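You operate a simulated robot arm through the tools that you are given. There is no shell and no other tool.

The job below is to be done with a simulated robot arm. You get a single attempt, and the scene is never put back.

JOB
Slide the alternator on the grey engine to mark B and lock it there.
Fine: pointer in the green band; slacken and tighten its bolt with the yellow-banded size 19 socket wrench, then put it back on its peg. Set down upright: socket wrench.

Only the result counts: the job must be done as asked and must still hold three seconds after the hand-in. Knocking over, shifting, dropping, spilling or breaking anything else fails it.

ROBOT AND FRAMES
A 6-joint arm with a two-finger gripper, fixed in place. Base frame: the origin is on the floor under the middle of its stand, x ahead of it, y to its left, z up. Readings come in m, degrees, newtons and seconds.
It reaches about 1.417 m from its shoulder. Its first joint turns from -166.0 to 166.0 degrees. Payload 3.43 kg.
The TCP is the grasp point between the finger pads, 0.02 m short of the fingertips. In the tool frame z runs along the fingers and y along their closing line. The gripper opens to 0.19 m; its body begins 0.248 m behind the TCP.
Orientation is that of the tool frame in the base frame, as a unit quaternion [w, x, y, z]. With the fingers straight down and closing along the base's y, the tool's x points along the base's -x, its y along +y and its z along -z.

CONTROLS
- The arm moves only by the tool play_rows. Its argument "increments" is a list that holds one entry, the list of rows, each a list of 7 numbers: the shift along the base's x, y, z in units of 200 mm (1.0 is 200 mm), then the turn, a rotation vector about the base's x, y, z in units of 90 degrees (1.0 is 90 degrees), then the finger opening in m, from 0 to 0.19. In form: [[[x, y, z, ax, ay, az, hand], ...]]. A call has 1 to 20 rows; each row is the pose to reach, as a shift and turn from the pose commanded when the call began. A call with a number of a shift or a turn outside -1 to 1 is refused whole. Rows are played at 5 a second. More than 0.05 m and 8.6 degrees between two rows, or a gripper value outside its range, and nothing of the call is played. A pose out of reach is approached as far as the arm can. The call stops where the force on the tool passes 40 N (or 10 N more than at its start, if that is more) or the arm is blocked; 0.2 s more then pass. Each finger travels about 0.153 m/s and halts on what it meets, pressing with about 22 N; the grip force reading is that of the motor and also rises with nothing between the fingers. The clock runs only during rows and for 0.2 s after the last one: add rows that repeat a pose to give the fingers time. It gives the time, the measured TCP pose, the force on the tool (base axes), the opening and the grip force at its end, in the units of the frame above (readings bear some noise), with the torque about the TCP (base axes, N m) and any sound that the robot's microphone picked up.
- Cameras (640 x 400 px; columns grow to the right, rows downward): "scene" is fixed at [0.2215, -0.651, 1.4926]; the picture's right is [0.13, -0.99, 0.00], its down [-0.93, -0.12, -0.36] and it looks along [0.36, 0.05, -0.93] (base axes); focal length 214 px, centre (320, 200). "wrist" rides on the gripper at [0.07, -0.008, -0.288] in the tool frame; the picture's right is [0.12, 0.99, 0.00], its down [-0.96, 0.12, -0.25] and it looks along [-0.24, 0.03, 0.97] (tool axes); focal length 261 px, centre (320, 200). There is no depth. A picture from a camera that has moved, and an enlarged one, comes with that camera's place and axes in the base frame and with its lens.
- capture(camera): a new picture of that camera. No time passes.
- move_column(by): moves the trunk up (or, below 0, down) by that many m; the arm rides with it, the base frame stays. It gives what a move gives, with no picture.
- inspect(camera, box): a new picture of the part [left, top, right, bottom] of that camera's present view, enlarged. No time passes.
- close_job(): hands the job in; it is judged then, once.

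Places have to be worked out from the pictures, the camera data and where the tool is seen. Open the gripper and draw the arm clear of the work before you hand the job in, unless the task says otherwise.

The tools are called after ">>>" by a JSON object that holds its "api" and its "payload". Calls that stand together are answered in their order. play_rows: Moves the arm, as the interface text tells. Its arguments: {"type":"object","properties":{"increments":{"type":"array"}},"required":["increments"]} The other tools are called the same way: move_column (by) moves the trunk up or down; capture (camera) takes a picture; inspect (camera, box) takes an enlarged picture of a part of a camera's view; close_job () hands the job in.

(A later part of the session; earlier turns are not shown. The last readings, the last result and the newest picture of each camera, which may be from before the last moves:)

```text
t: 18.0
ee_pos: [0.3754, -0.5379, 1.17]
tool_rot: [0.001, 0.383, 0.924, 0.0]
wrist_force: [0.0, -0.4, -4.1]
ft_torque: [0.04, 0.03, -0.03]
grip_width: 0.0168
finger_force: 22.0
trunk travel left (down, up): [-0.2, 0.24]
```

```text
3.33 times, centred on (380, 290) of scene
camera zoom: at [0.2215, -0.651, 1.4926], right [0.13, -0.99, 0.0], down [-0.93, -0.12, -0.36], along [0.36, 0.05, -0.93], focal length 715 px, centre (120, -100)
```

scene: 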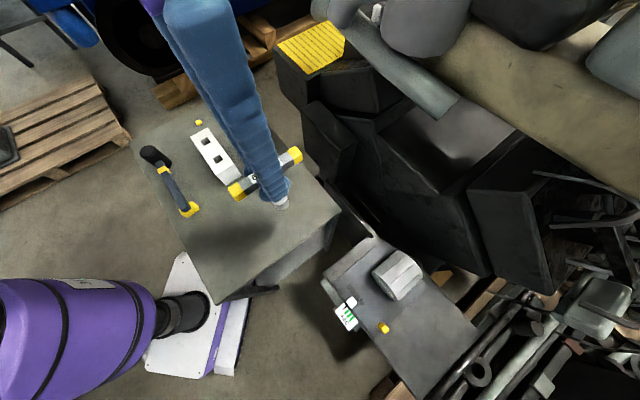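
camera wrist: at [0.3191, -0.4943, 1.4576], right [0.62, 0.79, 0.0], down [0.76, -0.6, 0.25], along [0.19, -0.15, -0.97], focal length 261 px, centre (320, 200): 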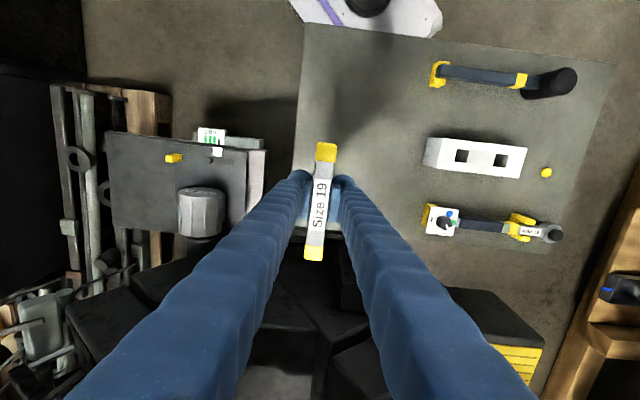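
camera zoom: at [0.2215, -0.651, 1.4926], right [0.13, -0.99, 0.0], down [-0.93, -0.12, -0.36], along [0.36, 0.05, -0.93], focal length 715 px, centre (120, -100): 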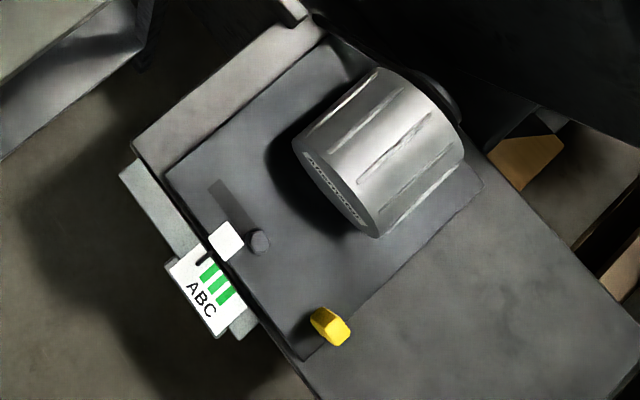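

The bar's swing radius (~68 mm) clears the alternator's near face (~82 mm from the bolt), and the pointer tile is thin. Now I move the wrench over the bolt: needed shift is about (-0.204, -0.256) from here.

>>> {"api": "play_rows", "payload": {"increments": [[[-0.1, -0.166, 0, 0, 0, 0, 0], [-0.2, -0.333, 0, 0, 0, 0, 0], [-0.3, -0.5, 0, 0, 0, 0, 0], [-0.4, -0.667, 0, 0, 0, 0, 0], [-0.5, -0.833, 0, 0, 0, 0, 0], [-0.6, -1.0, 0, 0, 0, 0, 0]]]}}

>>> {"api": "play_rows", "payload": {"increments": [[[-0.1, -0.07, -0.1, 0, 0, 0, 0], [-0.2, -0.14, -0.22, 0, 0, 0, 0], [-0.3, -0.21, -0.36, 0, 0, 0, 0], [-0.418, -0.281, -0.5, 0, 0, 0, 0], [-0.418, -0.281, -0.68, 0, 0, 0, 0], [-0.418, -0.281, -0.84, 0, 0, 0, 0], [-0.418, -0.281, -1.0, 0, 0, 0, 0], [-0.418, -0.281, -1.0, 0, 0, 0, 0]]]}}

>>> {"api": "capture", "payload": {"camera": "wrist"}}

>>> {"api": "capture", "payload": {"camera": "scene"}}

```text
t: 19.4
ee_pos: [0.2533, -0.7381, 1.1709]
tool_rot: [-0.001, 0.382, 0.924, 0.001]
wrist_force: [-0.7, -0.3, -2.4]
ft_torque: [-0.01, 0.02, -0.03]
grip_width: 0.0166
finger_force: 21.8
trunk travel left (down, up): [-0.2, 0.24]
```

```text
t: 21.2
ee_pos: [0.1723, -0.7942, 0.972]
tool_rot: [0.0, 0.383, 0.924, 0.0]
wrist_force: [0.7, 0.1, -2.6]
ft_torque: [0.1, 0.01, 0.04]
grip_width: 0.0164
finger_force: 21.7
trunk travel left (down, up): [-0.2, 0.24]
```

```text
taken
camera wrist: at [0.117, -0.7501, 1.259], right [0.62, 0.79, 0.0], down [0.76, -0.6, 0.25], along [0.19, -0.15, -0.97], focal length 261 px, centre (320, 200)
```

wrist: 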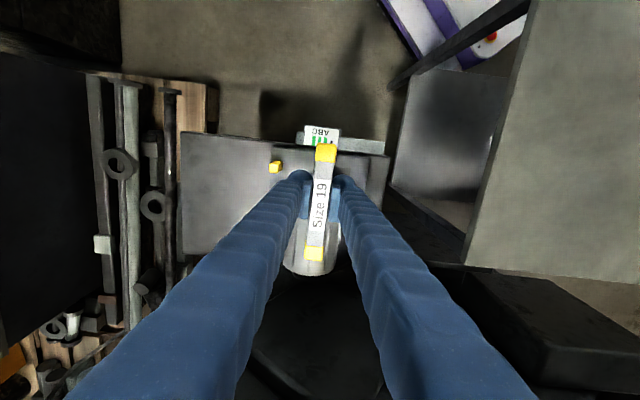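

```text
taken
```

scene: 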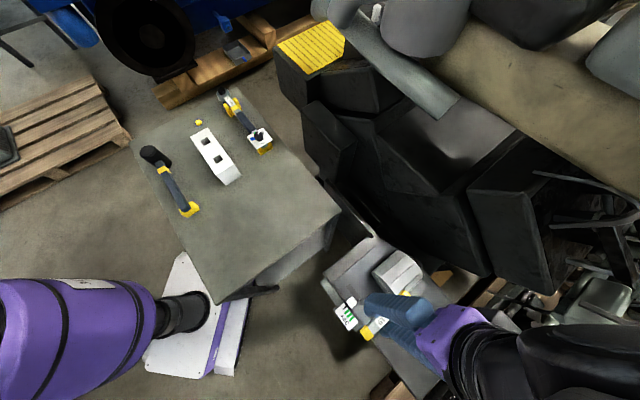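

Camera-based alignment is within ~1 mm of target. The scene camera now has a clear view; zooming there.

>>> {"api": "inspect", "payload": {"camera": "scene", "box": [325, 270, 425, 350]}}

>>> {"api": "inspect", "payload": {"camera": "wrist", "box": [260, 110, 400, 230]}}

```text
5.00 times, centred on (375, 310) of scene
camera zoom: at [0.2215, -0.651, 1.4926], right [0.13, -0.99, 0.0], down [-0.93, -0.12, -0.36], along [0.36, 0.05, -0.93], focal length 1072 px, centre (45, -350)
```

zoom: 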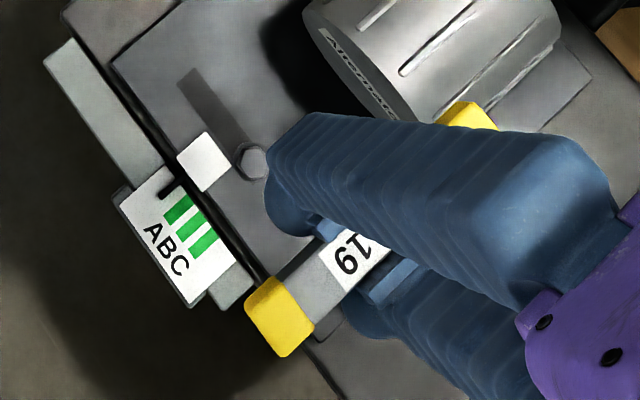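

```text
3.33 times, centred on (330, 170) of wrist
camera zoom: at [0.117, -0.7501, 1.259], right [0.62, 0.79, 0.0], down [0.76, -0.6, 0.25], along [0.19, -0.15, -0.97], focal length 869 px, centre (287, 300)
```

zoom: 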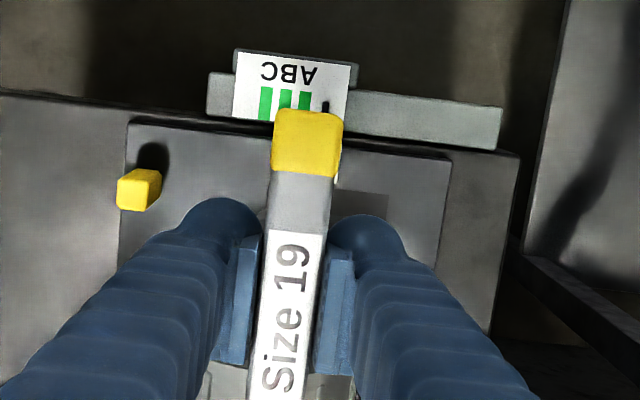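

Bolt is visible just ahead of the gripper in the scene view. Lowering to TCP z≈0.85 (socket ~3-4 cm above the bolt).

>>> {"api": "play_rows", "payload": {"increments": [[[0, 0, -0.15, 0, 0, 0, 0], [0, 0, -0.3, 0, 0, 0, 0], [0, 0, -0.45, 0, 0, 0, 0], [0, 0, -0.6, 0, 0, 0, 0], [0, 0, -0.6, 0, 0, 0, 0]]]}}

>>> {"api": "inspect", "payload": {"camera": "scene", "box": [325, 270, 425, 350]}}

>>> {"api": "inspect", "payload": {"camera": "wrist", "box": [260, 110, 400, 230]}}

```text
t: 22.4
ee_pos: [0.1708, -0.7928, 0.8538]
tool_rot: [0.0, 0.383, 0.924, 0.0]
wrist_force: [0.1, -0.2, -4.2]
ft_torque: [0.06, 0.0, -0.01]
grip_width: 0.0166
finger_force: 22.1
trunk travel left (down, up): [-0.2, 0.24]
```

```text
5.00 times, centred on (375, 310) of scene
camera zoom: at [0.2215, -0.651, 1.4926], right [0.13, -0.99, 0.0], down [-0.93, -0.12, -0.36], along [0.36, 0.05, -0.93], focal length 1072 px, centre (45, -350)
```

zoom: 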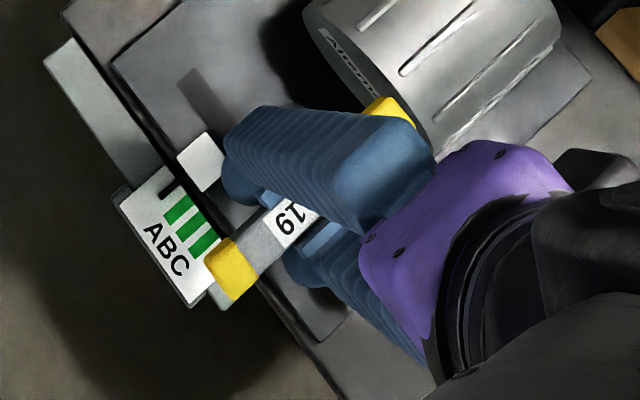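

```text
3.33 times, centred on (330, 170) of wrist
camera zoom: at [0.116, -0.7494, 1.1414], right [0.62, 0.79, 0.0], down [0.76, -0.6, 0.25], along [0.19, -0.15, -0.97], focal length 869 px, centre (287, 300)
```

zoom: 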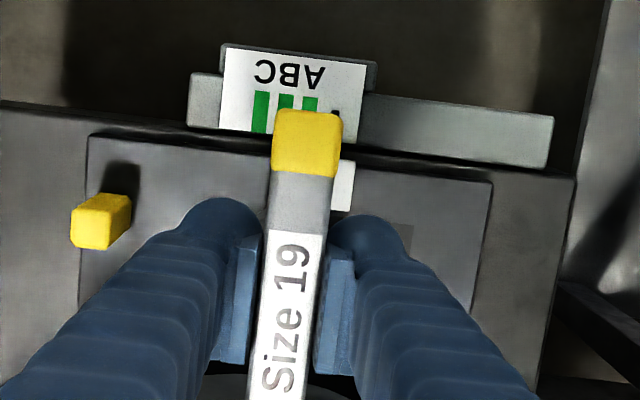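

Still aligned (within ~1 mm). Now a guarded descent to just above the expected contact height.

>>> {"api": "play_rows", "payload": {"increments": [[[-0.003, -0.003, -0.05, 0, 0, 0, 0], [-0.003, -0.003, -0.1, 0, 0, 0, 0], [-0.003, -0.003, -0.15, 0, 0, 0, 0], [-0.003, -0.003, -0.15, 0, 0, 0, 0]]]}}

>>> {"api": "play_rows", "payload": {"increments": [[[0, 0, -0.015, 0, 0, 0, 0], [0, 0, -0.03, 0, 0, 0, 0], [0, 0, -0.04, 0, 0, 0, 0], [0, 0, -0.04, 0, 0, 0, 0]]]}}

```text
t: 23.4
ee_pos: [0.1709, -0.7962, 0.8241]
tool_rot: [-0.001, 0.383, 0.924, 0.0]
wrist_force: [0.3, -0.2, -3.1]
ft_torque: [0.03, 0.03, -0.02]
grip_width: 0.0166
finger_force: 22.0
trunk travel left (down, up): [-0.2, 0.24]
```

```text
t: 24.4
ee_pos: [0.1706, -0.7942, 0.8152]
tool_rot: [0.0, 0.383, 0.924, 0.0]
wrist_force: [2.2, -2.1, -3.3]
ft_torque: [-0.31, -0.25, 0.01]
grip_width: 0.0166
finger_force: 21.6
trunk travel left (down, up): [-0.2, 0.24]
```

A small lateral force (~3 N toward +x,-y at socket level) without vertical load: the socket is starting over the bolt head but off by ~1-2 mm. I shift with that force and continue down gently.

>>> {"api": "play_rows", "payload": {"increments": [[[0.005, -0.005, 0, 0, 0, 0, 0], [0.005, -0.005, -0.01, 0, 0, 0, 0], [0.005, -0.005, -0.01, 0, 0, 0, 0]]]}}

```text
t: 25.2
ee_pos: [0.1715, -0.7954, 0.8135]
tool_rot: [0.0, 0.382, 0.924, -0.001]
wrist_force: [-0.2, -0.1, -2.8]
ft_torque: [0.02, 0.02, -0.03]
grip_width: 0.017
finger_force: 21.9
trunk travel left (down, up): [-0.2, 0.24]
```

The lateral force vanished, so it's centred. Continuing down in small steps.

>>> {"api": "play_rows", "payload": {"increments": [[[0, 0, -0.01, 0, 0, 0, 0], [0, 0, -0.02, 0, 0, 0, 0], [0, 0, -0.02, 0, 0, 0, 0]]]}}

>>> {"api": "play_rows", "payload": {"increments": [[[0, 0, -0.01, 0, 0, 0, 0], [0, 0, -0.02, 0, 0, 0, 0], [0, 0, -0.02, 0, 0, 0, 0]]]}}

```text
t: 26.0
ee_pos: [0.1719, -0.796, 0.8097]
tool_rot: [0.0, 0.383, 0.924, -0.001]
wrist_force: [-0.3, 0.5, 9.7]
ft_torque: [0.04, 0.07, 0.0]
grip_width: 0.0168
finger_force: 21.7
trunk travel left (down, up): [-0.2, 0.24]
```

```text
t: 26.8
ee_pos: [0.1724, -0.7958, 0.8071]
tool_rot: [0.0, 0.383, 0.924, -0.001]
wrist_force: [0.4, 0.3, 18.2]
ft_torque: [-0.15, -0.1, -0.01]
grip_width: 0.0157
finger_force: 22.1
trunk travel left (down, up): [-0.2, 0.24]
```

Contact at z≈0.811 with force building to 18 N; I relax slightly and test a small counter-clockwise turn to feel whether the socket grips the hex.

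>>> {"api": "play_rows", "payload": {"increments": [[[0, 0, 0.008, 0, 0, 0, 0], [0, 0, 0.008, 0, 0, 0.03, 0], [0, 0, 0.008, 0, 0, 0.06, 0], [0, 0, 0.008, 0, 0, 0.09, 0], [0, 0, 0.008, 0, 0, 0.09, 0]]]}}

>>> {"api": "inspect", "payload": {"camera": "wrist", "box": [260, 110, 400, 230]}}

>>> {"api": "inspect", "payload": {"camera": "scene", "box": [325, 270, 425, 350]}}

```text
t: 28.0
ee_pos: [0.1723, -0.7963, 0.8062]
tool_rot: [0.0, 0.316, 0.949, -0.001]
wrist_force: [-1.3, -0.6, 4.8]
ft_torque: [-0.04, 0.0, -0.34]
grip_width: 0.0159
finger_force: 22.1
trunk travel left (down, up): [-0.2, 0.24]
```

```text
3.33 times, centred on (330, 170) of wrist
camera zoom: at [0.1108, -0.76, 1.0933], right [0.5, 0.87, 0.0], down [0.84, -0.49, 0.25], along [0.21, -0.12, -0.97], focal length 869 px, centre (287, 300)
```

zoom: 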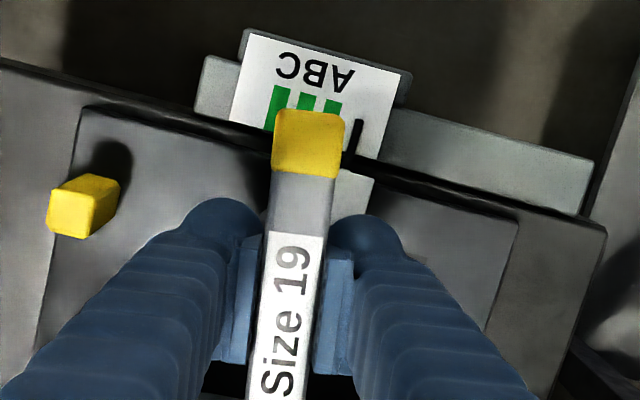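

```text
5.00 times, centred on (375, 310) of scene
camera zoom: at [0.2215, -0.651, 1.4926], right [0.13, -0.99, 0.0], down [-0.93, -0.12, -0.36], along [0.36, 0.05, -0.93], focal length 1072 px, centre (45, -350)
```

zoom: 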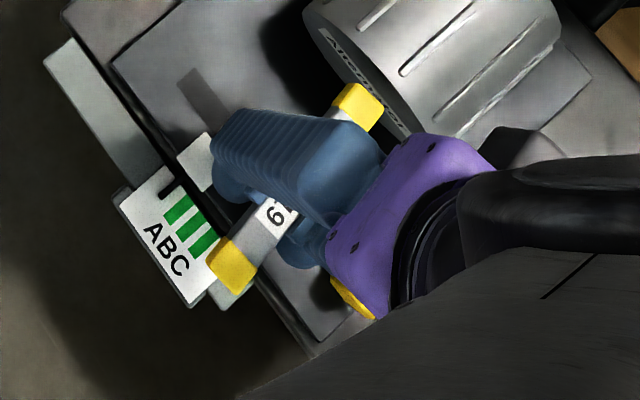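

The tool turned 8° with a resisting torque of 0.34 N·m. I continue counter-clockwise, orbiting about the bolt axis.

>>> {"api": "play_rows", "payload": {"increments": [[[-0.001, -0.002, 0, 0, 0, 0.05, 0], [-0.002, -0.004, 0, 0, 0, 0.1, 0], [-0.003, -0.006, 0, 0, 0, 0.15, 0], [-0.003, -0.006, 0, 0, 0, 0.15, 0]]]}}

>>> {"api": "inspect", "payload": {"camera": "wrist", "box": [260, 110, 400, 230]}}

```text
t: 29.0
ee_pos: [0.1717, -0.7976, 0.8062]
tool_rot: [0.0, 0.202, 0.979, 0.001]
wrist_force: [0.7, -0.4, 8.5]
ft_torque: [-0.03, -0.06, -0.19]
grip_width: 0.0158
finger_force: 21.8
trunk travel left (down, up): [-0.2, 0.24]
```

```text
3.33 times, centred on (330, 170) of wrist
camera zoom: at [0.1033, -0.7765, 1.0934], right [0.28, 0.96, 0.0], down [0.93, -0.28, 0.25], along [0.24, -0.07, -0.97], focal length 869 px, centre (287, 300)
```

zoom: 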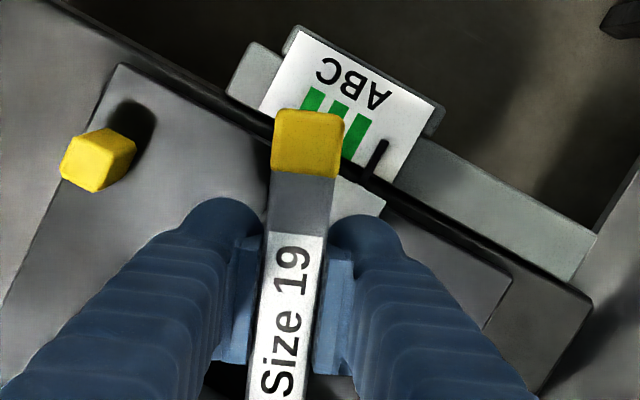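

No slip of the bar in the fingers, low torque so far (−0.19 N·m). I keep turning counter-clockwise by another 45° about the bolt axis.

>>> {"api": "play_rows", "payload": {"increments": [[[-0.0005, -0.002, 0, 0, 0, 0.0625, 0], [-0.001, -0.004, 0, 0, 0, 0.125, 0], [-0.0015, -0.006, 0, 0, 0, 0.1875, 0], [-0.002, -0.009, 0, 0, 0, 0.25, 0], [-0.0015, -0.011, 0, 0, 0, 0.3125, 0], [-0.001, -0.013, 0, 0, 0, 0.375, 0], [-0.0005, -0.015, 0, 0, 0, 0.4375, 0], [0, -0.017, 0, 0, 0, 0.5, 0], [0, -0.017, 0, 0, 0, 0.5, 0]]]}}

>>> {"api": "inspect", "payload": {"camera": "wrist", "box": [260, 110, 400, 230]}}

>>> {"api": "capture", "payload": {"camera": "scene"}}

```text
t: 31.0
ee_pos: [0.1716, -0.8011, 0.8058]
tool_rot: [0.001, -0.187, 0.982, 0.0]
wrist_force: [2.6, -0.5, 12.2]
ft_torque: [0.05, -0.35, -0.03]
grip_width: 0.0156
finger_force: 22.0
trunk travel left (down, up): [-0.2, 0.24]
```

```text
3.33 times, centred on (330, 170) of wrist
camera zoom: at [0.1087, -0.8337, 1.0942], right [-0.48, 0.88, 0.0], down [0.85, 0.46, 0.25], along [0.22, 0.12, -0.97], focal length 869 px, centre (287, 300)
```

zoom: 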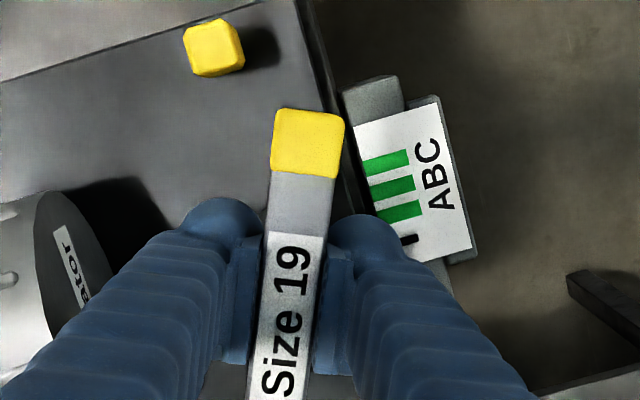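

```text
taken
```

scene: 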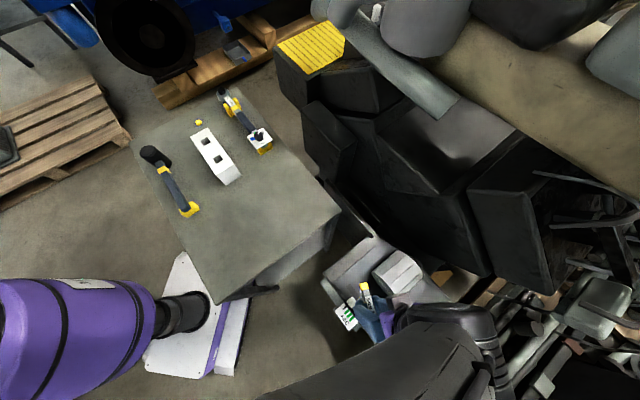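

The wrench has turned ~66° with negligible torque now and no sound. To verify that the bolt actually turned, I lift off and shift sideways to view the bolt head.

>>> {"api": "play_rows", "payload": {"increments": [[[0, 0, 0.05, 0, 0, 0, 0], [0, 0, 0.12, 0, 0, 0, 0], [0, 0, 0.25, 0, 0, 0, 0], [0, 0, 0.4, 0, 0, 0, 0], [0, 0.2, 0.5, 0, 0, 0, 0], [0, 0.4, 0.5, 0, 0, 0, 0], [0, 0.6, 0.5, 0, 0, 0, 0], [0, 0.6, 0.5, 0, 0, 0, 0]]]}}

>>> {"api": "capture", "payload": {"camera": "wrist"}}

>>> {"api": "capture", "payload": {"camera": "scene"}}

```text
t: 32.8
ee_pos: [0.1733, -0.6802, 0.9057]
tool_rot: [0.0, -0.188, 0.982, -0.001]
wrist_force: [0.6, -0.3, -1.9]
ft_torque: [-0.1, 0.0, -0.04]
grip_width: 0.0156
finger_force: 22.4
trunk travel left (down, up): [-0.2, 0.24]
```

```text
taken
camera wrist: at [0.1103, -0.7132, 1.1937], right [-0.48, 0.88, 0.0], down [0.85, 0.46, 0.25], along [0.22, 0.12, -0.97], focal length 261 px, centre (320, 200)
```

wrist: 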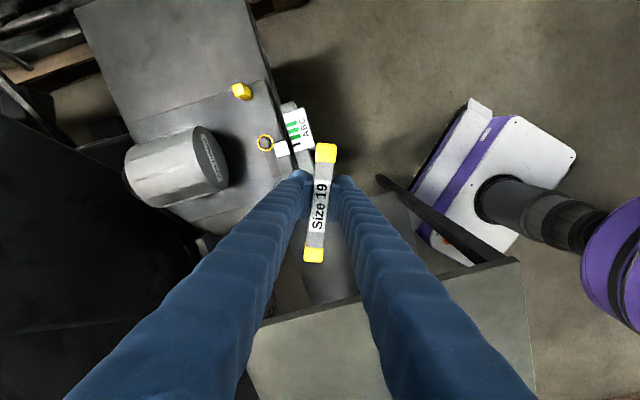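

```text
taken
```

scene: 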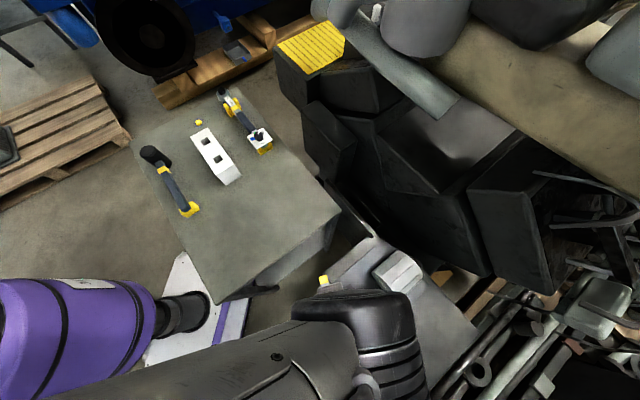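

The bolt now shows a yellow ring around it — something changed. Zooming in.

>>> {"api": "inspect", "payload": {"camera": "wrist", "box": [230, 80, 330, 160]}}

>>> {"api": "inspect", "payload": {"camera": "wrist", "box": [250, 128, 280, 156]}}

```text
5.00 times, centred on (280, 120) of wrist
camera zoom: at [0.1103, -0.7132, 1.1937], right [-0.48, 0.88, 0.0], down [0.85, 0.46, 0.25], along [0.22, 0.12, -0.97], focal length 1303 px, centre (520, 600)
```

zoom: 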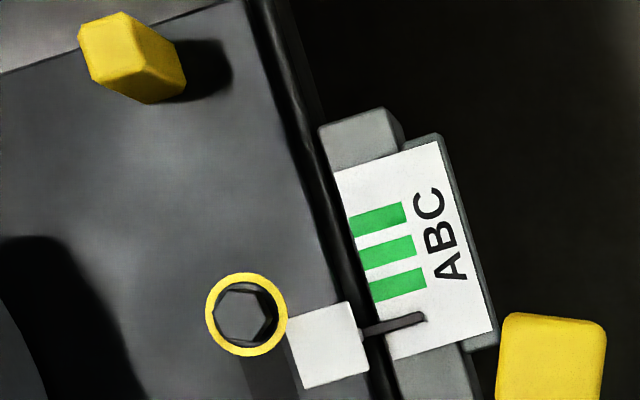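

```text
14.29 times, centred on (265, 142) of wrist
camera zoom: at [0.1103, -0.7132, 1.1937], right [-0.48, 0.88, 0.0], down [0.85, 0.46, 0.25], along [0.22, 0.12, -0.97], focal length 3724 px, centre (1106, 1029)
```

zoom: 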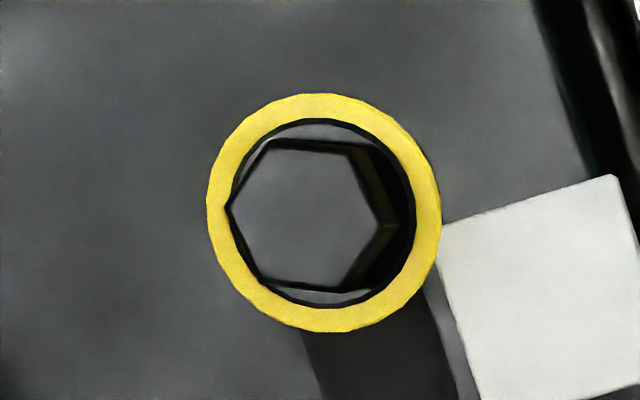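

The yellow ring exposed around the bolt is evidently the "slack" indicator, so the bolt has been loosened. To free the hand for sliding, I'll return the wrench to its peg for now: raise, rotate back to yaw -45° and carry it over.

>>> {"api": "play_rows", "payload": {"increments": [[[0.04, 0.016, 0.1, 0, 0, -0.0617, 0], [0.08, 0.033, 0.2, 0, 0, -0.1233, 0], [0.125, 0.05, 0.3, 0, 0, -0.185, 0], [0.166, 0.066, 0.4, 0, 0, -0.2467, 0], [0.208, 0.083, 0.5, 0, 0, -0.3083, 0], [0.25, 0.1, 0.6, 0, 0, -0.37, 0], [0.29, 0.116, 0.7, 0, 0, -0.4317, 0], [0.333, 0.133, 0.8, 0, 0, -0.4933, 0], [0.375, 0.15, 0.9, 0, 0, -0.555, 0], [0.416, 0.166, 1.0, 0, 0, -0.6167, 0], [0.458, 0.183, 1.0, 0, 0, -0.6783, 0], [0.5, 0.2, 1.0, 0, 0, -0.74, 0]]]}}

>>> {"api": "play_rows", "payload": {"increments": [[[0.125, 0.125, 0.04, 0, 0, 0, 0], [0.25, 0.25, 0.08, 0, 0, 0, 0], [0.375, 0.375, 0.12, 0, 0, 0, 0], [0.5, 0.5, 0.16, 0, 0, 0, 0], [0.625, 0.625, 0.2, 0, 0, 0, 0], [0.75, 0.75, 0.24, 0, 0, 0, 0], [0.875, 0.875, 0.28, 0, 0, 0, 0], [1.0, 1.0, 0.3, 0, 0, 0, 0]]]}}

>>> {"api": "capture", "payload": {"camera": "wrist"}}

>>> {"api": "capture", "payload": {"camera": "scene"}}

```text
t: 35.4
ee_pos: [0.2713, -0.6401, 1.1062]
tool_rot: [-0.001, 0.383, 0.924, 0.0]
wrist_force: [0.5, 0.6, -3.5]
ft_torque: [0.02, 0.01, 0.0]
grip_width: 0.0156
finger_force: 21.9
trunk travel left (down, up): [-0.2, 0.24]
```

```text
t: 37.2
ee_pos: [0.4718, -0.4394, 1.1624]
tool_rot: [0.0, 0.383, 0.924, -0.001]
wrist_force: [0.9, 0.3, -3.8]
ft_torque: [-0.02, 0.09, 0.03]
grip_width: 0.0158
finger_force: 21.7
trunk travel left (down, up): [-0.2, 0.24]
```

```text
taken
camera wrist: at [0.4167, -0.3956, 1.4507], right [0.62, 0.79, 0.0], down [0.76, -0.6, 0.25], along [0.19, -0.15, -0.97], focal length 261 px, centre (320, 200)
```

wrist: 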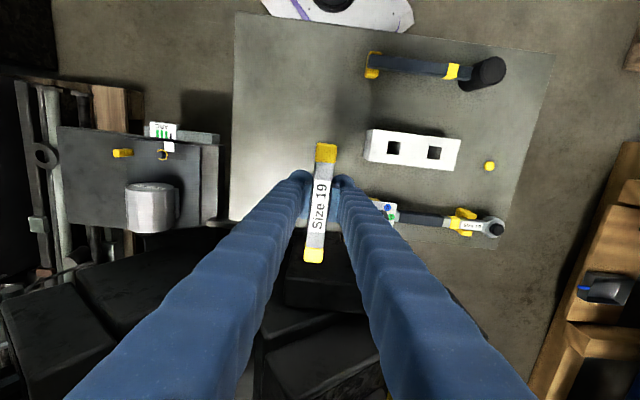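

```text
taken
```

scene: 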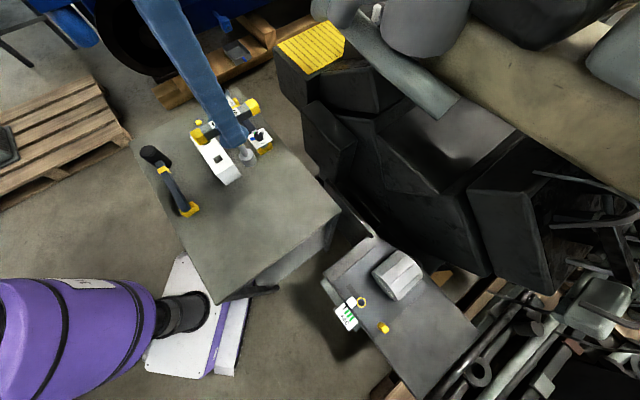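

Re-measuring the bar in the hand (same zooms as before) to see whether it shifted.

>>> {"api": "inspect", "payload": {"camera": "wrist", "box": [290, 135, 350, 185]}}

>>> {"api": "inspect", "payload": {"camera": "wrist", "box": [290, 220, 350, 270]}}

>>> {"api": "inspect", "payload": {"camera": "wrist", "box": [475, 155, 507, 180]}}

>>> {"api": "inspect", "payload": {"camera": "scene", "box": [180, 80, 280, 170]}}

```text
8.00 times, centred on (320, 160) of wrist
camera zoom: at [0.4167, -0.3956, 1.4507], right [0.62, 0.79, 0.0], down [0.76, -0.6, 0.25], along [0.19, -0.15, -0.97], focal length 2085 px, centre (320, 520)
```

zoom: 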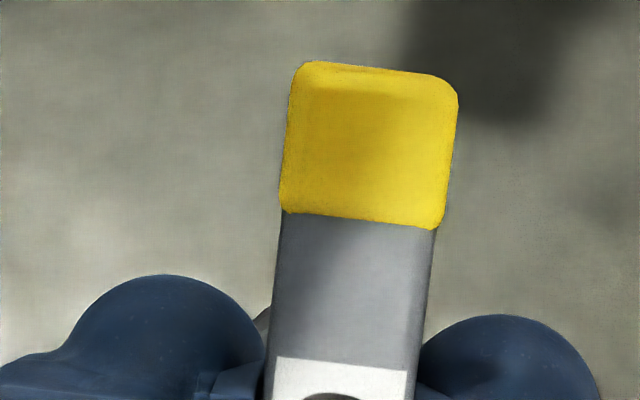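

```text
8.00 times, centred on (320, 245) of wrist
camera zoom: at [0.4167, -0.3956, 1.4507], right [0.62, 0.79, 0.0], down [0.76, -0.6, 0.25], along [0.19, -0.15, -0.97], focal length 2085 px, centre (320, -160)
```

zoom: 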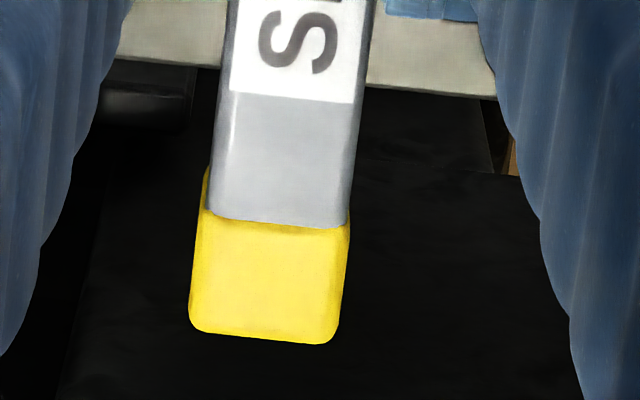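

```text
16.00 times, centred on (491, 168) of wrist
camera zoom: at [0.4167, -0.3956, 1.4507], right [0.62, 0.79, 0.0], down [0.76, -0.6, 0.25], along [0.19, -0.15, -0.97], focal length 4170 px, centre (-2416, 720)
```

zoom: 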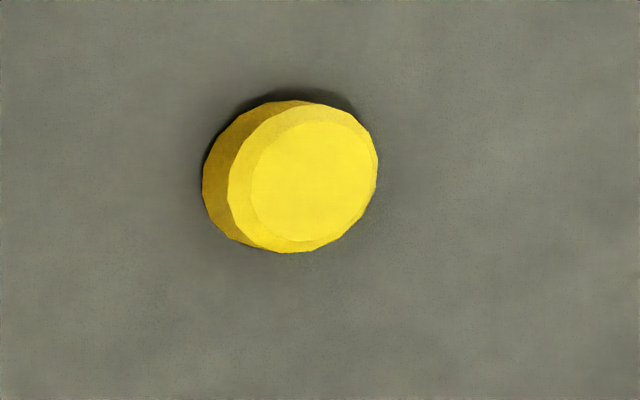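

```text
4.44 times, centred on (230, 125) of scene
camera zoom: at [0.2215, -0.651, 1.4926], right [0.13, -0.99, 0.0], down [-0.93, -0.12, -0.36], along [0.36, 0.05, -0.93], focal length 953 px, centre (720, 533)
```

zoom: 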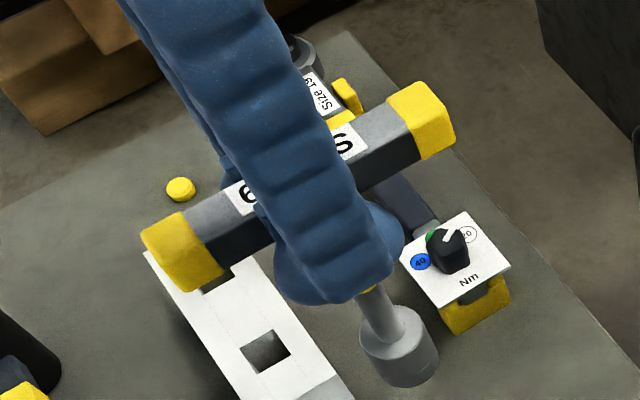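

The bar only slid ~5.5 mm upward in the grip, with no sideways shift or tilt, so the same xy will land it on the peg (seat at TCP z≈0.987). Moving to hover over the peg.

>>> {"api": "play_rows", "payload": {"increments": [[[0.1164, 0.151, 0, 0, 0, 0, 0], [0.2328, 0.302, 0, 0, 0, 0, 0], [0.3492, 0.4533, 0, 0, 0, 0, 0], [0.4656, 0.6044, 0, 0, 0, 0, 0], [0.582, 0.7555, 0, 0, 0, 0, 0]]]}}

>>> {"api": "play_rows", "payload": {"increments": [[[0.1164, 0.151, -0.06, 0, 0, 0, 0], [0.2328, 0.302, -0.12, 0, 0, 0, 0], [0.3492, 0.4533, -0.18, 0, 0, 0, 0], [0.4656, 0.6044, -0.24, 0, 0, 0, 0], [0.582, 0.7555, -0.3, 0, 0, 0, 0], [0.582, 0.7555, -0.3, 0, 0, 0, 0]]]}}

>>> {"api": "inspect", "payload": {"camera": "wrist", "box": [260, 110, 400, 230]}}

>>> {"api": "inspect", "payload": {"camera": "scene", "box": [130, 50, 230, 140]}}

```text
t: 38.4
ee_pos: [0.5894, -0.2901, 1.1662]
tool_rot: [0.0, 0.382, 0.924, 0.0]
wrist_force: [0.9, -0.4, -3.0]
ft_torque: [-0.03, 0.05, 0.04]
grip_width: 0.0157
finger_force: 21.9
trunk travel left (down, up): [-0.2, 0.24]
```

```text
t: 39.8
ee_pos: [0.7033, -0.1385, 1.1054]
tool_rot: [0.001, 0.383, 0.924, 0.0]
wrist_force: [0.0, 0.4, -2.7]
ft_torque: [-0.02, 0.02, -0.02]
grip_width: 0.0156
finger_force: 22.0
trunk travel left (down, up): [-0.2, 0.24]
```

```text
3.33 times, centred on (330, 170) of wrist
camera zoom: at [0.6476, -0.0937, 1.3939], right [0.62, 0.79, 0.0], down [0.76, -0.6, 0.25], along [0.19, -0.15, -0.97], focal length 869 px, centre (287, 300)
```

zoom: 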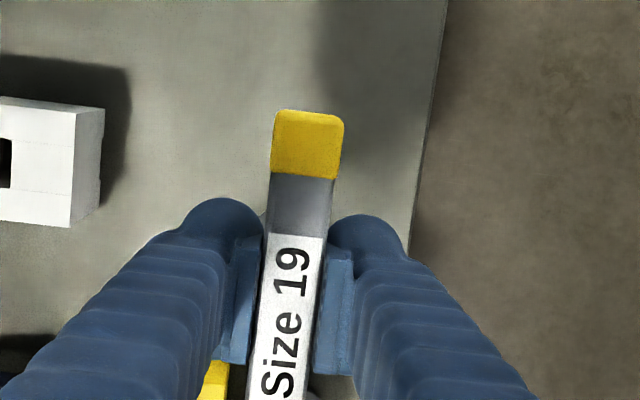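

```text
4.44 times, centred on (180, 95) of scene
camera zoom: at [0.2215, -0.651, 1.4926], right [0.13, -0.99, 0.0], down [-0.93, -0.12, -0.36], along [0.36, 0.05, -0.93], focal length 953 px, centre (942, 667)
```

zoom: 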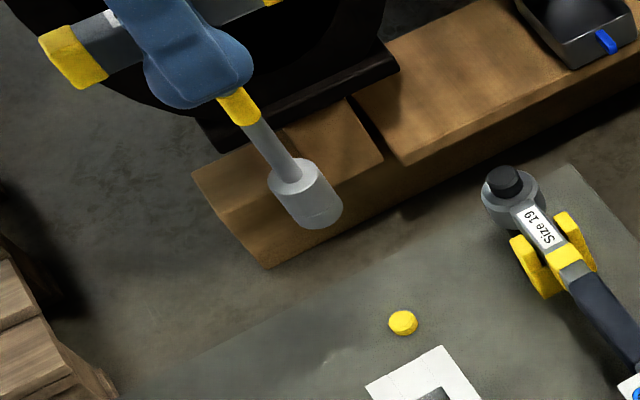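

Camera pose differs by ~1.8 mm in x from the grip pose; I nudge +1.7 mm in x, settle, and re-check before lowering.

>>> {"api": "play_rows", "payload": {"increments": [[[0.0085, 0.001, -0.1, 0, 0, 0, 0], [0.0085, 0.001, -0.2, 0, 0, 0, 0], [0.0085, 0.001, -0.2, 0, 0, 0, 0], [0.0085, 0.001, -0.2, 0, 0, 0, 0], [0.0085, 0.001, -0.2, 0, 0, 0, 0]]]}}

>>> {"api": "inspect", "payload": {"camera": "wrist", "box": [260, 110, 400, 230]}}

>>> {"api": "inspect", "payload": {"camera": "scene", "box": [150, 70, 230, 140]}}

```text
t: 41.0
ee_pos: [0.7033, -0.1389, 1.0662]
tool_rot: [0.0, 0.382, 0.924, 0.0]
wrist_force: [0.4, 0.5, -3.5]
ft_torque: [0.01, 0.01, -0.02]
grip_width: 0.0156
finger_force: 21.7
trunk travel left (down, up): [-0.2, 0.24]
```

```text
3.33 times, centred on (330, 170) of wrist
camera zoom: at [0.6498, -0.0949, 1.3528], right [0.62, 0.79, 0.0], down [0.76, -0.6, 0.25], along [0.19, -0.15, -0.97], focal length 869 px, centre (287, 300)
```

zoom: 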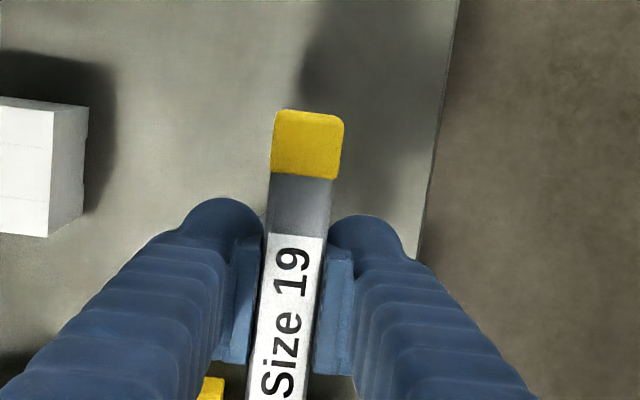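

```text
5.71 times, centred on (190, 105) of scene
camera zoom: at [0.2215, -0.651, 1.4926], right [0.13, -0.99, 0.0], down [-0.93, -0.12, -0.36], along [0.36, 0.05, -0.93], focal length 1226 px, centre (1063, 743)
```

zoom: 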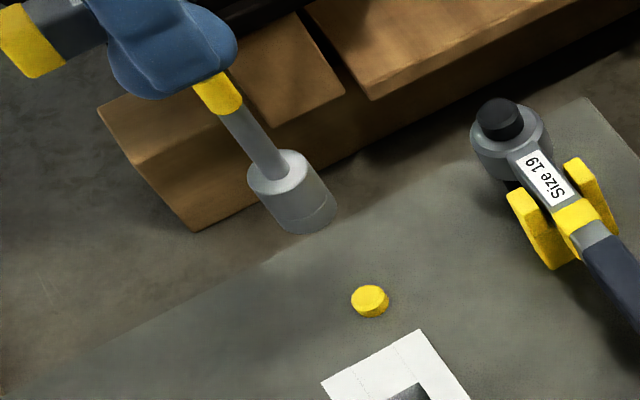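

By command bookkeeping I'm within 0.7 mm of the original grip xy. I correct that and lower to just above the peg, then continue slowly.

>>> {"api": "play_rows", "payload": {"increments": [[[-0.005, 0, -0.1, 0, 0, 0, 0], [-0.005, 0, -0.2, 0, 0, 0, 0], [-0.005, 0, -0.29, 0, 0, 0, 0], [-0.005, 0, -0.29, 0, 0, 0, 0], [-0.005, 0, -0.29, 0, 0, 0, 0]]]}}

>>> {"api": "inspect", "payload": {"camera": "scene", "box": [150, 70, 230, 140]}}

```text
t: 42.2
ee_pos: [0.7054, -0.139, 1.0085]
tool_rot: [-0.001, 0.383, 0.924, 0.0]
wrist_force: [-0.1, 0.9, -3.0]
ft_torque: [0.03, 0.02, 0.02]
grip_width: 0.0157
finger_force: 21.9
trunk travel left (down, up): [-0.2, 0.24]
```

```text
5.71 times, centred on (190, 105) of scene
camera zoom: at [0.2215, -0.651, 1.4926], right [0.13, -0.99, 0.0], down [-0.93, -0.12, -0.36], along [0.36, 0.05, -0.93], focal length 1226 px, centre (1063, 743)
```

zoom: 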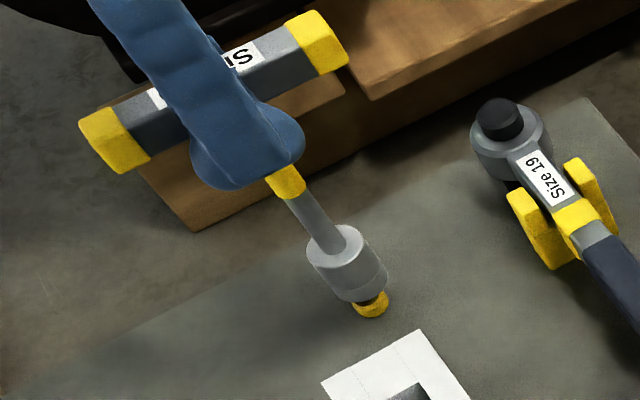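

The socket is right above the peg and looks aligned. Lowering onto it in small steps.

>>> {"api": "play_rows", "payload": {"increments": [[[0, 0, -0.02, 0, 0, 0, 0], [0, 0, -0.04, 0, 0, 0, 0], [0, 0, -0.06, 0, 0, 0, 0], [0, 0, -0.06, 0, 0, 0, 0]]]}}

>>> {"api": "play_rows", "payload": {"increments": [[[0, 0, -0.01, 0, 0, 0, 0], [0, 0, -0.02, 0, 0, 0, 0], [0, 0, -0.03, 0, 0, 0, 0], [0, 0, -0.03, 0, 0, 0, 0]]]}}

>>> {"api": "inspect", "payload": {"camera": "scene", "box": [150, 70, 230, 140]}}

```text
t: 43.2
ee_pos: [0.7064, -0.1385, 0.9953]
tool_rot: [0.0, 0.382, 0.924, 0.001]
wrist_force: [0.9, 0.0, -3.5]
ft_torque: [0.04, 0.05, 0.03]
grip_width: 0.0161
finger_force: 22.1
trunk travel left (down, up): [-0.2, 0.24]
```

```text
t: 44.2
ee_pos: [0.7057, -0.1373, 0.9887]
tool_rot: [-0.002, 0.383, 0.924, -0.001]
wrist_force: [-2.8, 0.3, -3.1]
ft_torque: [0.12, 0.27, -0.06]
grip_width: 0.0158
finger_force: 21.4
trunk travel left (down, up): [-0.2, 0.24]
```

```text
5.71 times, centred on (190, 105) of scene
camera zoom: at [0.2215, -0.651, 1.4926], right [0.13, -0.99, 0.0], down [-0.93, -0.12, -0.36], along [0.36, 0.05, -0.93], focal length 1226 px, centre (1063, 743)
```

zoom: 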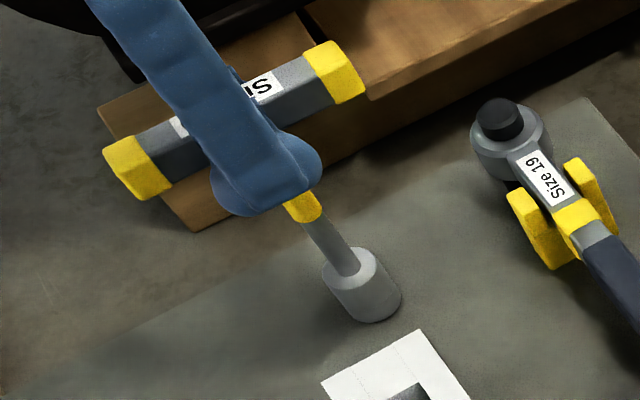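

The socket is over the peg (slight side contact). I go a few mm lower until it rests on the table.

>>> {"api": "play_rows", "payload": {"increments": [[[-0.003, 0, -0.01, 0, 0, 0, 0], [-0.003, 0, -0.015, 0, 0, 0, 0], [-0.003, 0, -0.015, 0, 0, 0, 0]]]}}

```text
t: 45.0
ee_pos: [0.7057, -0.1396, 0.9879]
tool_rot: [0.002, 0.382, 0.924, 0.001]
wrist_force: [0.0, -1.4, 18.1]
ft_torque: [-0.02, -0.05, 0.0]
grip_width: 0.0158
finger_force: 22.4
trunk travel left (down, up): [-0.2, 0.24]
```

It rests on the table over the peg (18 N). I ease off slightly and release.

>>> {"api": "play_rows", "payload": {"increments": [[[0, 0, 0.005, 0, 0, 0, 0], [0, 0, 0.005, 0, 0, 0, 0.02], [0, 0, 0.005, 0, 0, 0, 0.04], [0, 0, 0.005, 0, 0, 0, 0.07], [0, 0, 0.005, 0, 0, 0, 0.07]]]}}

>>> {"api": "inspect", "payload": {"camera": "scene", "box": [130, 50, 230, 140]}}

>>> {"api": "inspect", "payload": {"camera": "wrist", "box": [230, 120, 410, 280]}}

```text
t: 46.2
ee_pos: [0.7049, -0.1382, 0.9873]
tool_rot: [0.0, 0.383, 0.924, 0.0]
wrist_force: [-0.4, 0.4, -0.1]
ft_torque: [-0.01, 0.0, 0.01]
grip_width: 0.0697
finger_force: 0.0
trunk travel left (down, up): [-0.2, 0.24]
```

```text
4.44 times, centred on (180, 95) of scene
camera zoom: at [0.2215, -0.651, 1.4926], right [0.13, -0.99, 0.0], down [-0.93, -0.12, -0.36], along [0.36, 0.05, -0.93], focal length 953 px, centre (942, 667)
```

zoom: 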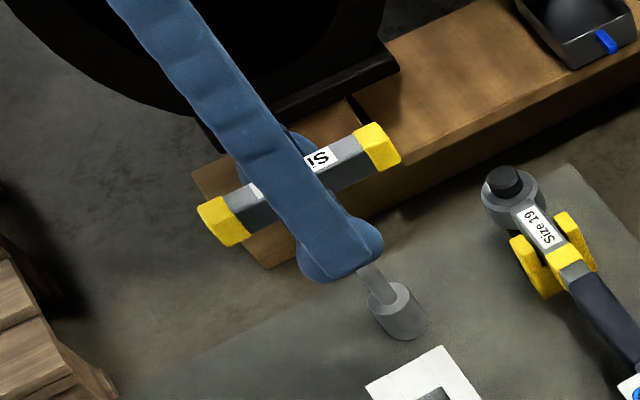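

```text
2.50 times, centred on (320, 200) of wrist
camera zoom: at [0.6499, -0.0939, 1.2748], right [0.62, 0.79, 0.0], down [0.76, -0.6, 0.25], along [0.19, -0.15, -0.97], focal length 652 px, centre (320, 200)
```

zoom: 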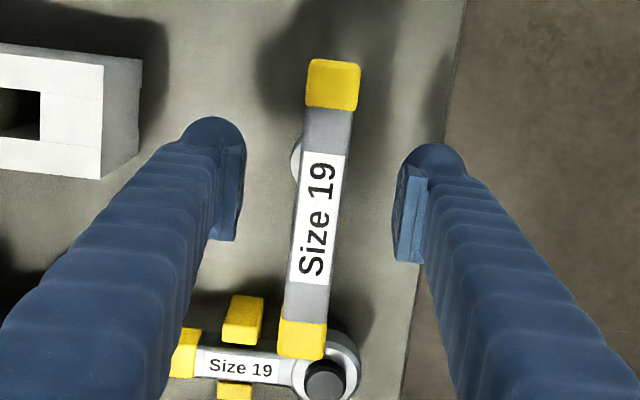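

The wrench stands upright on its peg. I retreat straight up and then check that it's standing correctly.

>>> {"api": "play_rows", "payload": {"increments": [[[0, 0, 0.15, 0, 0, 0, 0.07], [0, 0, 0.35, 0, 0, 0, 0.07], [0, 0, 0.55, 0, 0, 0, 0.07], [0, 0, 0.75, 0, 0, 0, 0.07], [0, 0, 0.9, 0, 0, 0, 0.07], [0, 0, 0.9, 0, 0, 0, 0.07]]]}}

>>> {"api": "inspect", "payload": {"camera": "scene", "box": [145, 70, 225, 150]}}

>>> {"api": "inspect", "payload": {"camera": "wrist", "box": [230, 120, 410, 280]}}

```text
t: 47.6
ee_pos: [0.7053, -0.1375, 1.1656]
tool_rot: [0.0, 0.384, 0.923, 0.0]
wrist_force: [0.8, 0.2, -0.7]
ft_torque: [0.0, 0.0, 0.01]
grip_width: 0.07
finger_force: 0.1
trunk travel left (down, up): [-0.2, 0.24]
```

```text
5.00 times, centred on (185, 110) of scene
camera zoom: at [0.2215, -0.651, 1.4926], right [0.13, -0.99, 0.0], down [-0.93, -0.12, -0.36], along [0.36, 0.05, -0.93], focal length 1072 px, centre (995, 650)
```

zoom: 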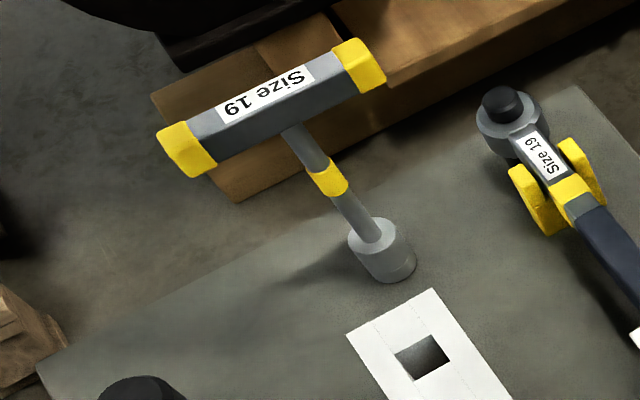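

```text
2.50 times, centred on (320, 200) of wrist
camera zoom: at [0.6491, -0.0926, 1.4537], right [0.62, 0.79, 0.0], down [0.76, -0.6, 0.25], along [0.19, -0.15, -0.97], focal length 652 px, centre (320, 200)
```

zoom: 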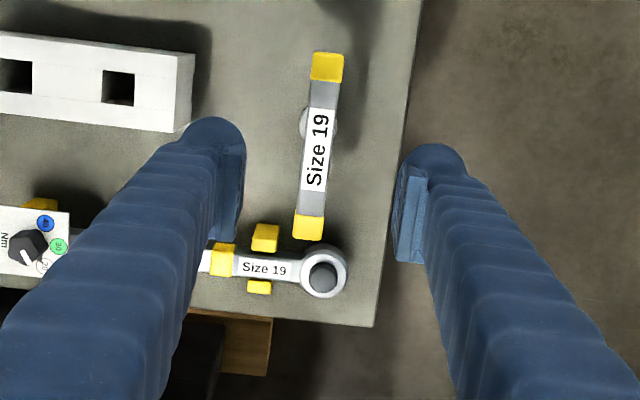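

The wrench stands as it did originally. Now heading to the engine to slide the alternator: first hover over the yellow lug.

>>> {"api": "play_rows", "payload": {"increments": [[[-0.166, -0.166, 0, 0, 0, 0, 0.08], [-0.333, -0.333, 0, 0, 0, 0, 0.08], [-0.5, -0.5, 0, 0, 0, 0, 0.08], [-0.667, -0.667, 0, 0, 0, 0, 0.08], [-0.833, -0.833, 0, 0, 0, 0, 0.08], [-1, -1, 0, 0, 0, 0, 0.08]]]}}

>>> {"api": "play_rows", "payload": {"increments": [[[-0.166, -0.166, 0, 0, 0, 0, 0.08], [-0.333, -0.333, 0, 0, 0, 0, 0.08], [-0.5, -0.5, 0, 0, 0, 0, 0.08], [-0.667, -0.667, 0, 0, 0, 0, 0.08], [-0.833, -0.833, 0, 0, 0, 0, 0.08], [-1, -1, 0, 0, 0, 0, 0.08]]]}}

>>> {"api": "play_rows", "payload": {"increments": [[[-0.15, -0.16, -0.08, 0, 0, 0, 0.08], [-0.3, -0.32, -0.16, 0, 0, 0, 0.08], [-0.45, -0.48, -0.24, 0, 0, 0, 0.08], [-0.6, -0.64, -0.32, 0, 0, 0, 0.08], [-0.75, -0.8, -0.4, 0, 0, 0, 0.08], [-0.95, -1.0, -0.45, 0, 0, 0, 0.08]]]}}

>>> {"api": "play_rows", "payload": {"increments": [[[0, -0.15, -0.15, 0, 0, 0, 0.08], [0, -0.3, -0.3, 0, 0, 0, 0.08], [0, -0.45, -0.45, 0, 0, 0, 0.08], [0, -0.6, -0.6, 0, 0, 0, 0.08], [0, -0.62, -0.78, 0, 0, 0, 0.08], [0, -0.62, -0.78, 0, 0, 0, 0.08], [0, -0.62, -0.78, 0, 0, 0, 0.08]]]}}

>>> {"api": "capture", "payload": {"camera": "wrist"}}

>>> {"api": "inspect", "payload": {"camera": "wrist", "box": [250, 100, 410, 220]}}

>>> {"api": "capture", "payload": {"camera": "scene"}}

```text
t: 49.0
ee_pos: [0.5038, -0.3383, 1.1682]
tool_rot: [0.001, 0.382, 0.924, 0.0]
wrist_force: [-0.4, -0.4, 1.0]
ft_torque: [-0.01, -0.02, 0.02]
grip_width: 0.08
finger_force: 0.1
trunk travel left (down, up): [-0.2, 0.24]
```

```text
t: 50.4
ee_pos: [0.3062, -0.5389, 1.1684]
tool_rot: [0.0, 0.383, 0.924, 0.0]
wrist_force: [-1.0, 0.0, -0.5]
ft_torque: [-0.01, -0.04, -0.01]
grip_width: 0.0799
finger_force: 0.1
trunk travel left (down, up): [-0.2, 0.24]
```

```text
refused: row 6 steps farther than a row can; nothing moved
```

```text
t: 52.0
ee_pos: [0.3045, -0.6629, 1.0124]
tool_rot: [0.0, 0.383, 0.924, 0.0]
wrist_force: [0.6, -0.1, -0.2]
ft_torque: [-0.02, 0.01, 0.02]
grip_width: 0.08
finger_force: 0.0
trunk travel left (down, up): [-0.2, 0.24]
```

```text
taken
camera wrist: at [0.2485, -0.6183, 1.3002], right [0.62, 0.79, 0.0], down [0.76, -0.6, 0.25], along [0.19, -0.15, -0.97], focal length 261 px, centre (320, 200)
```

wrist: 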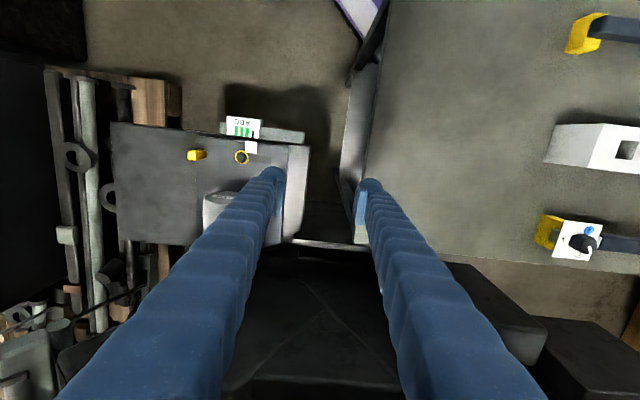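

```text
3.33 times, centred on (330, 160) of wrist
camera zoom: at [0.2485, -0.6183, 1.3002], right [0.62, 0.79, 0.0], down [0.76, -0.6, 0.25], along [0.19, -0.15, -0.97], focal length 869 px, centre (287, 333)
```

zoom: 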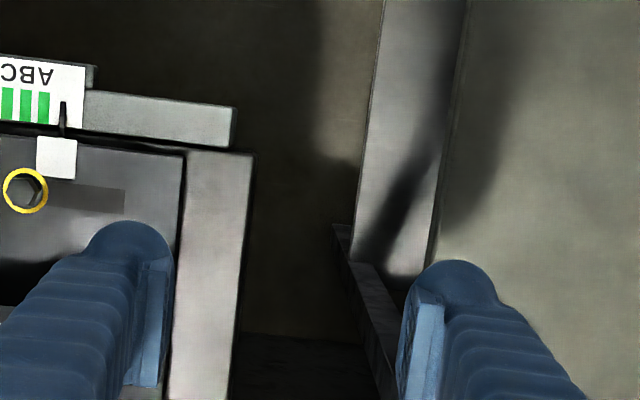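

```text
taken
```

scene: 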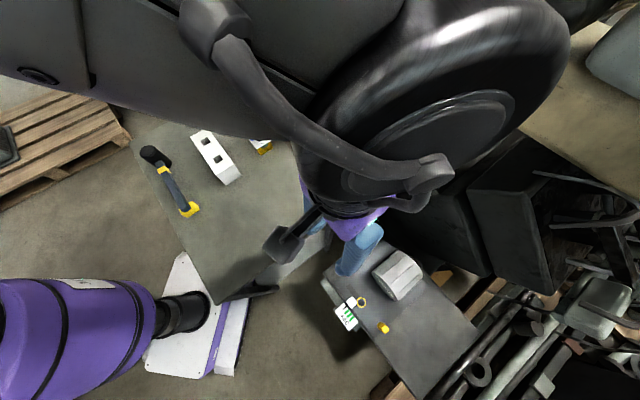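

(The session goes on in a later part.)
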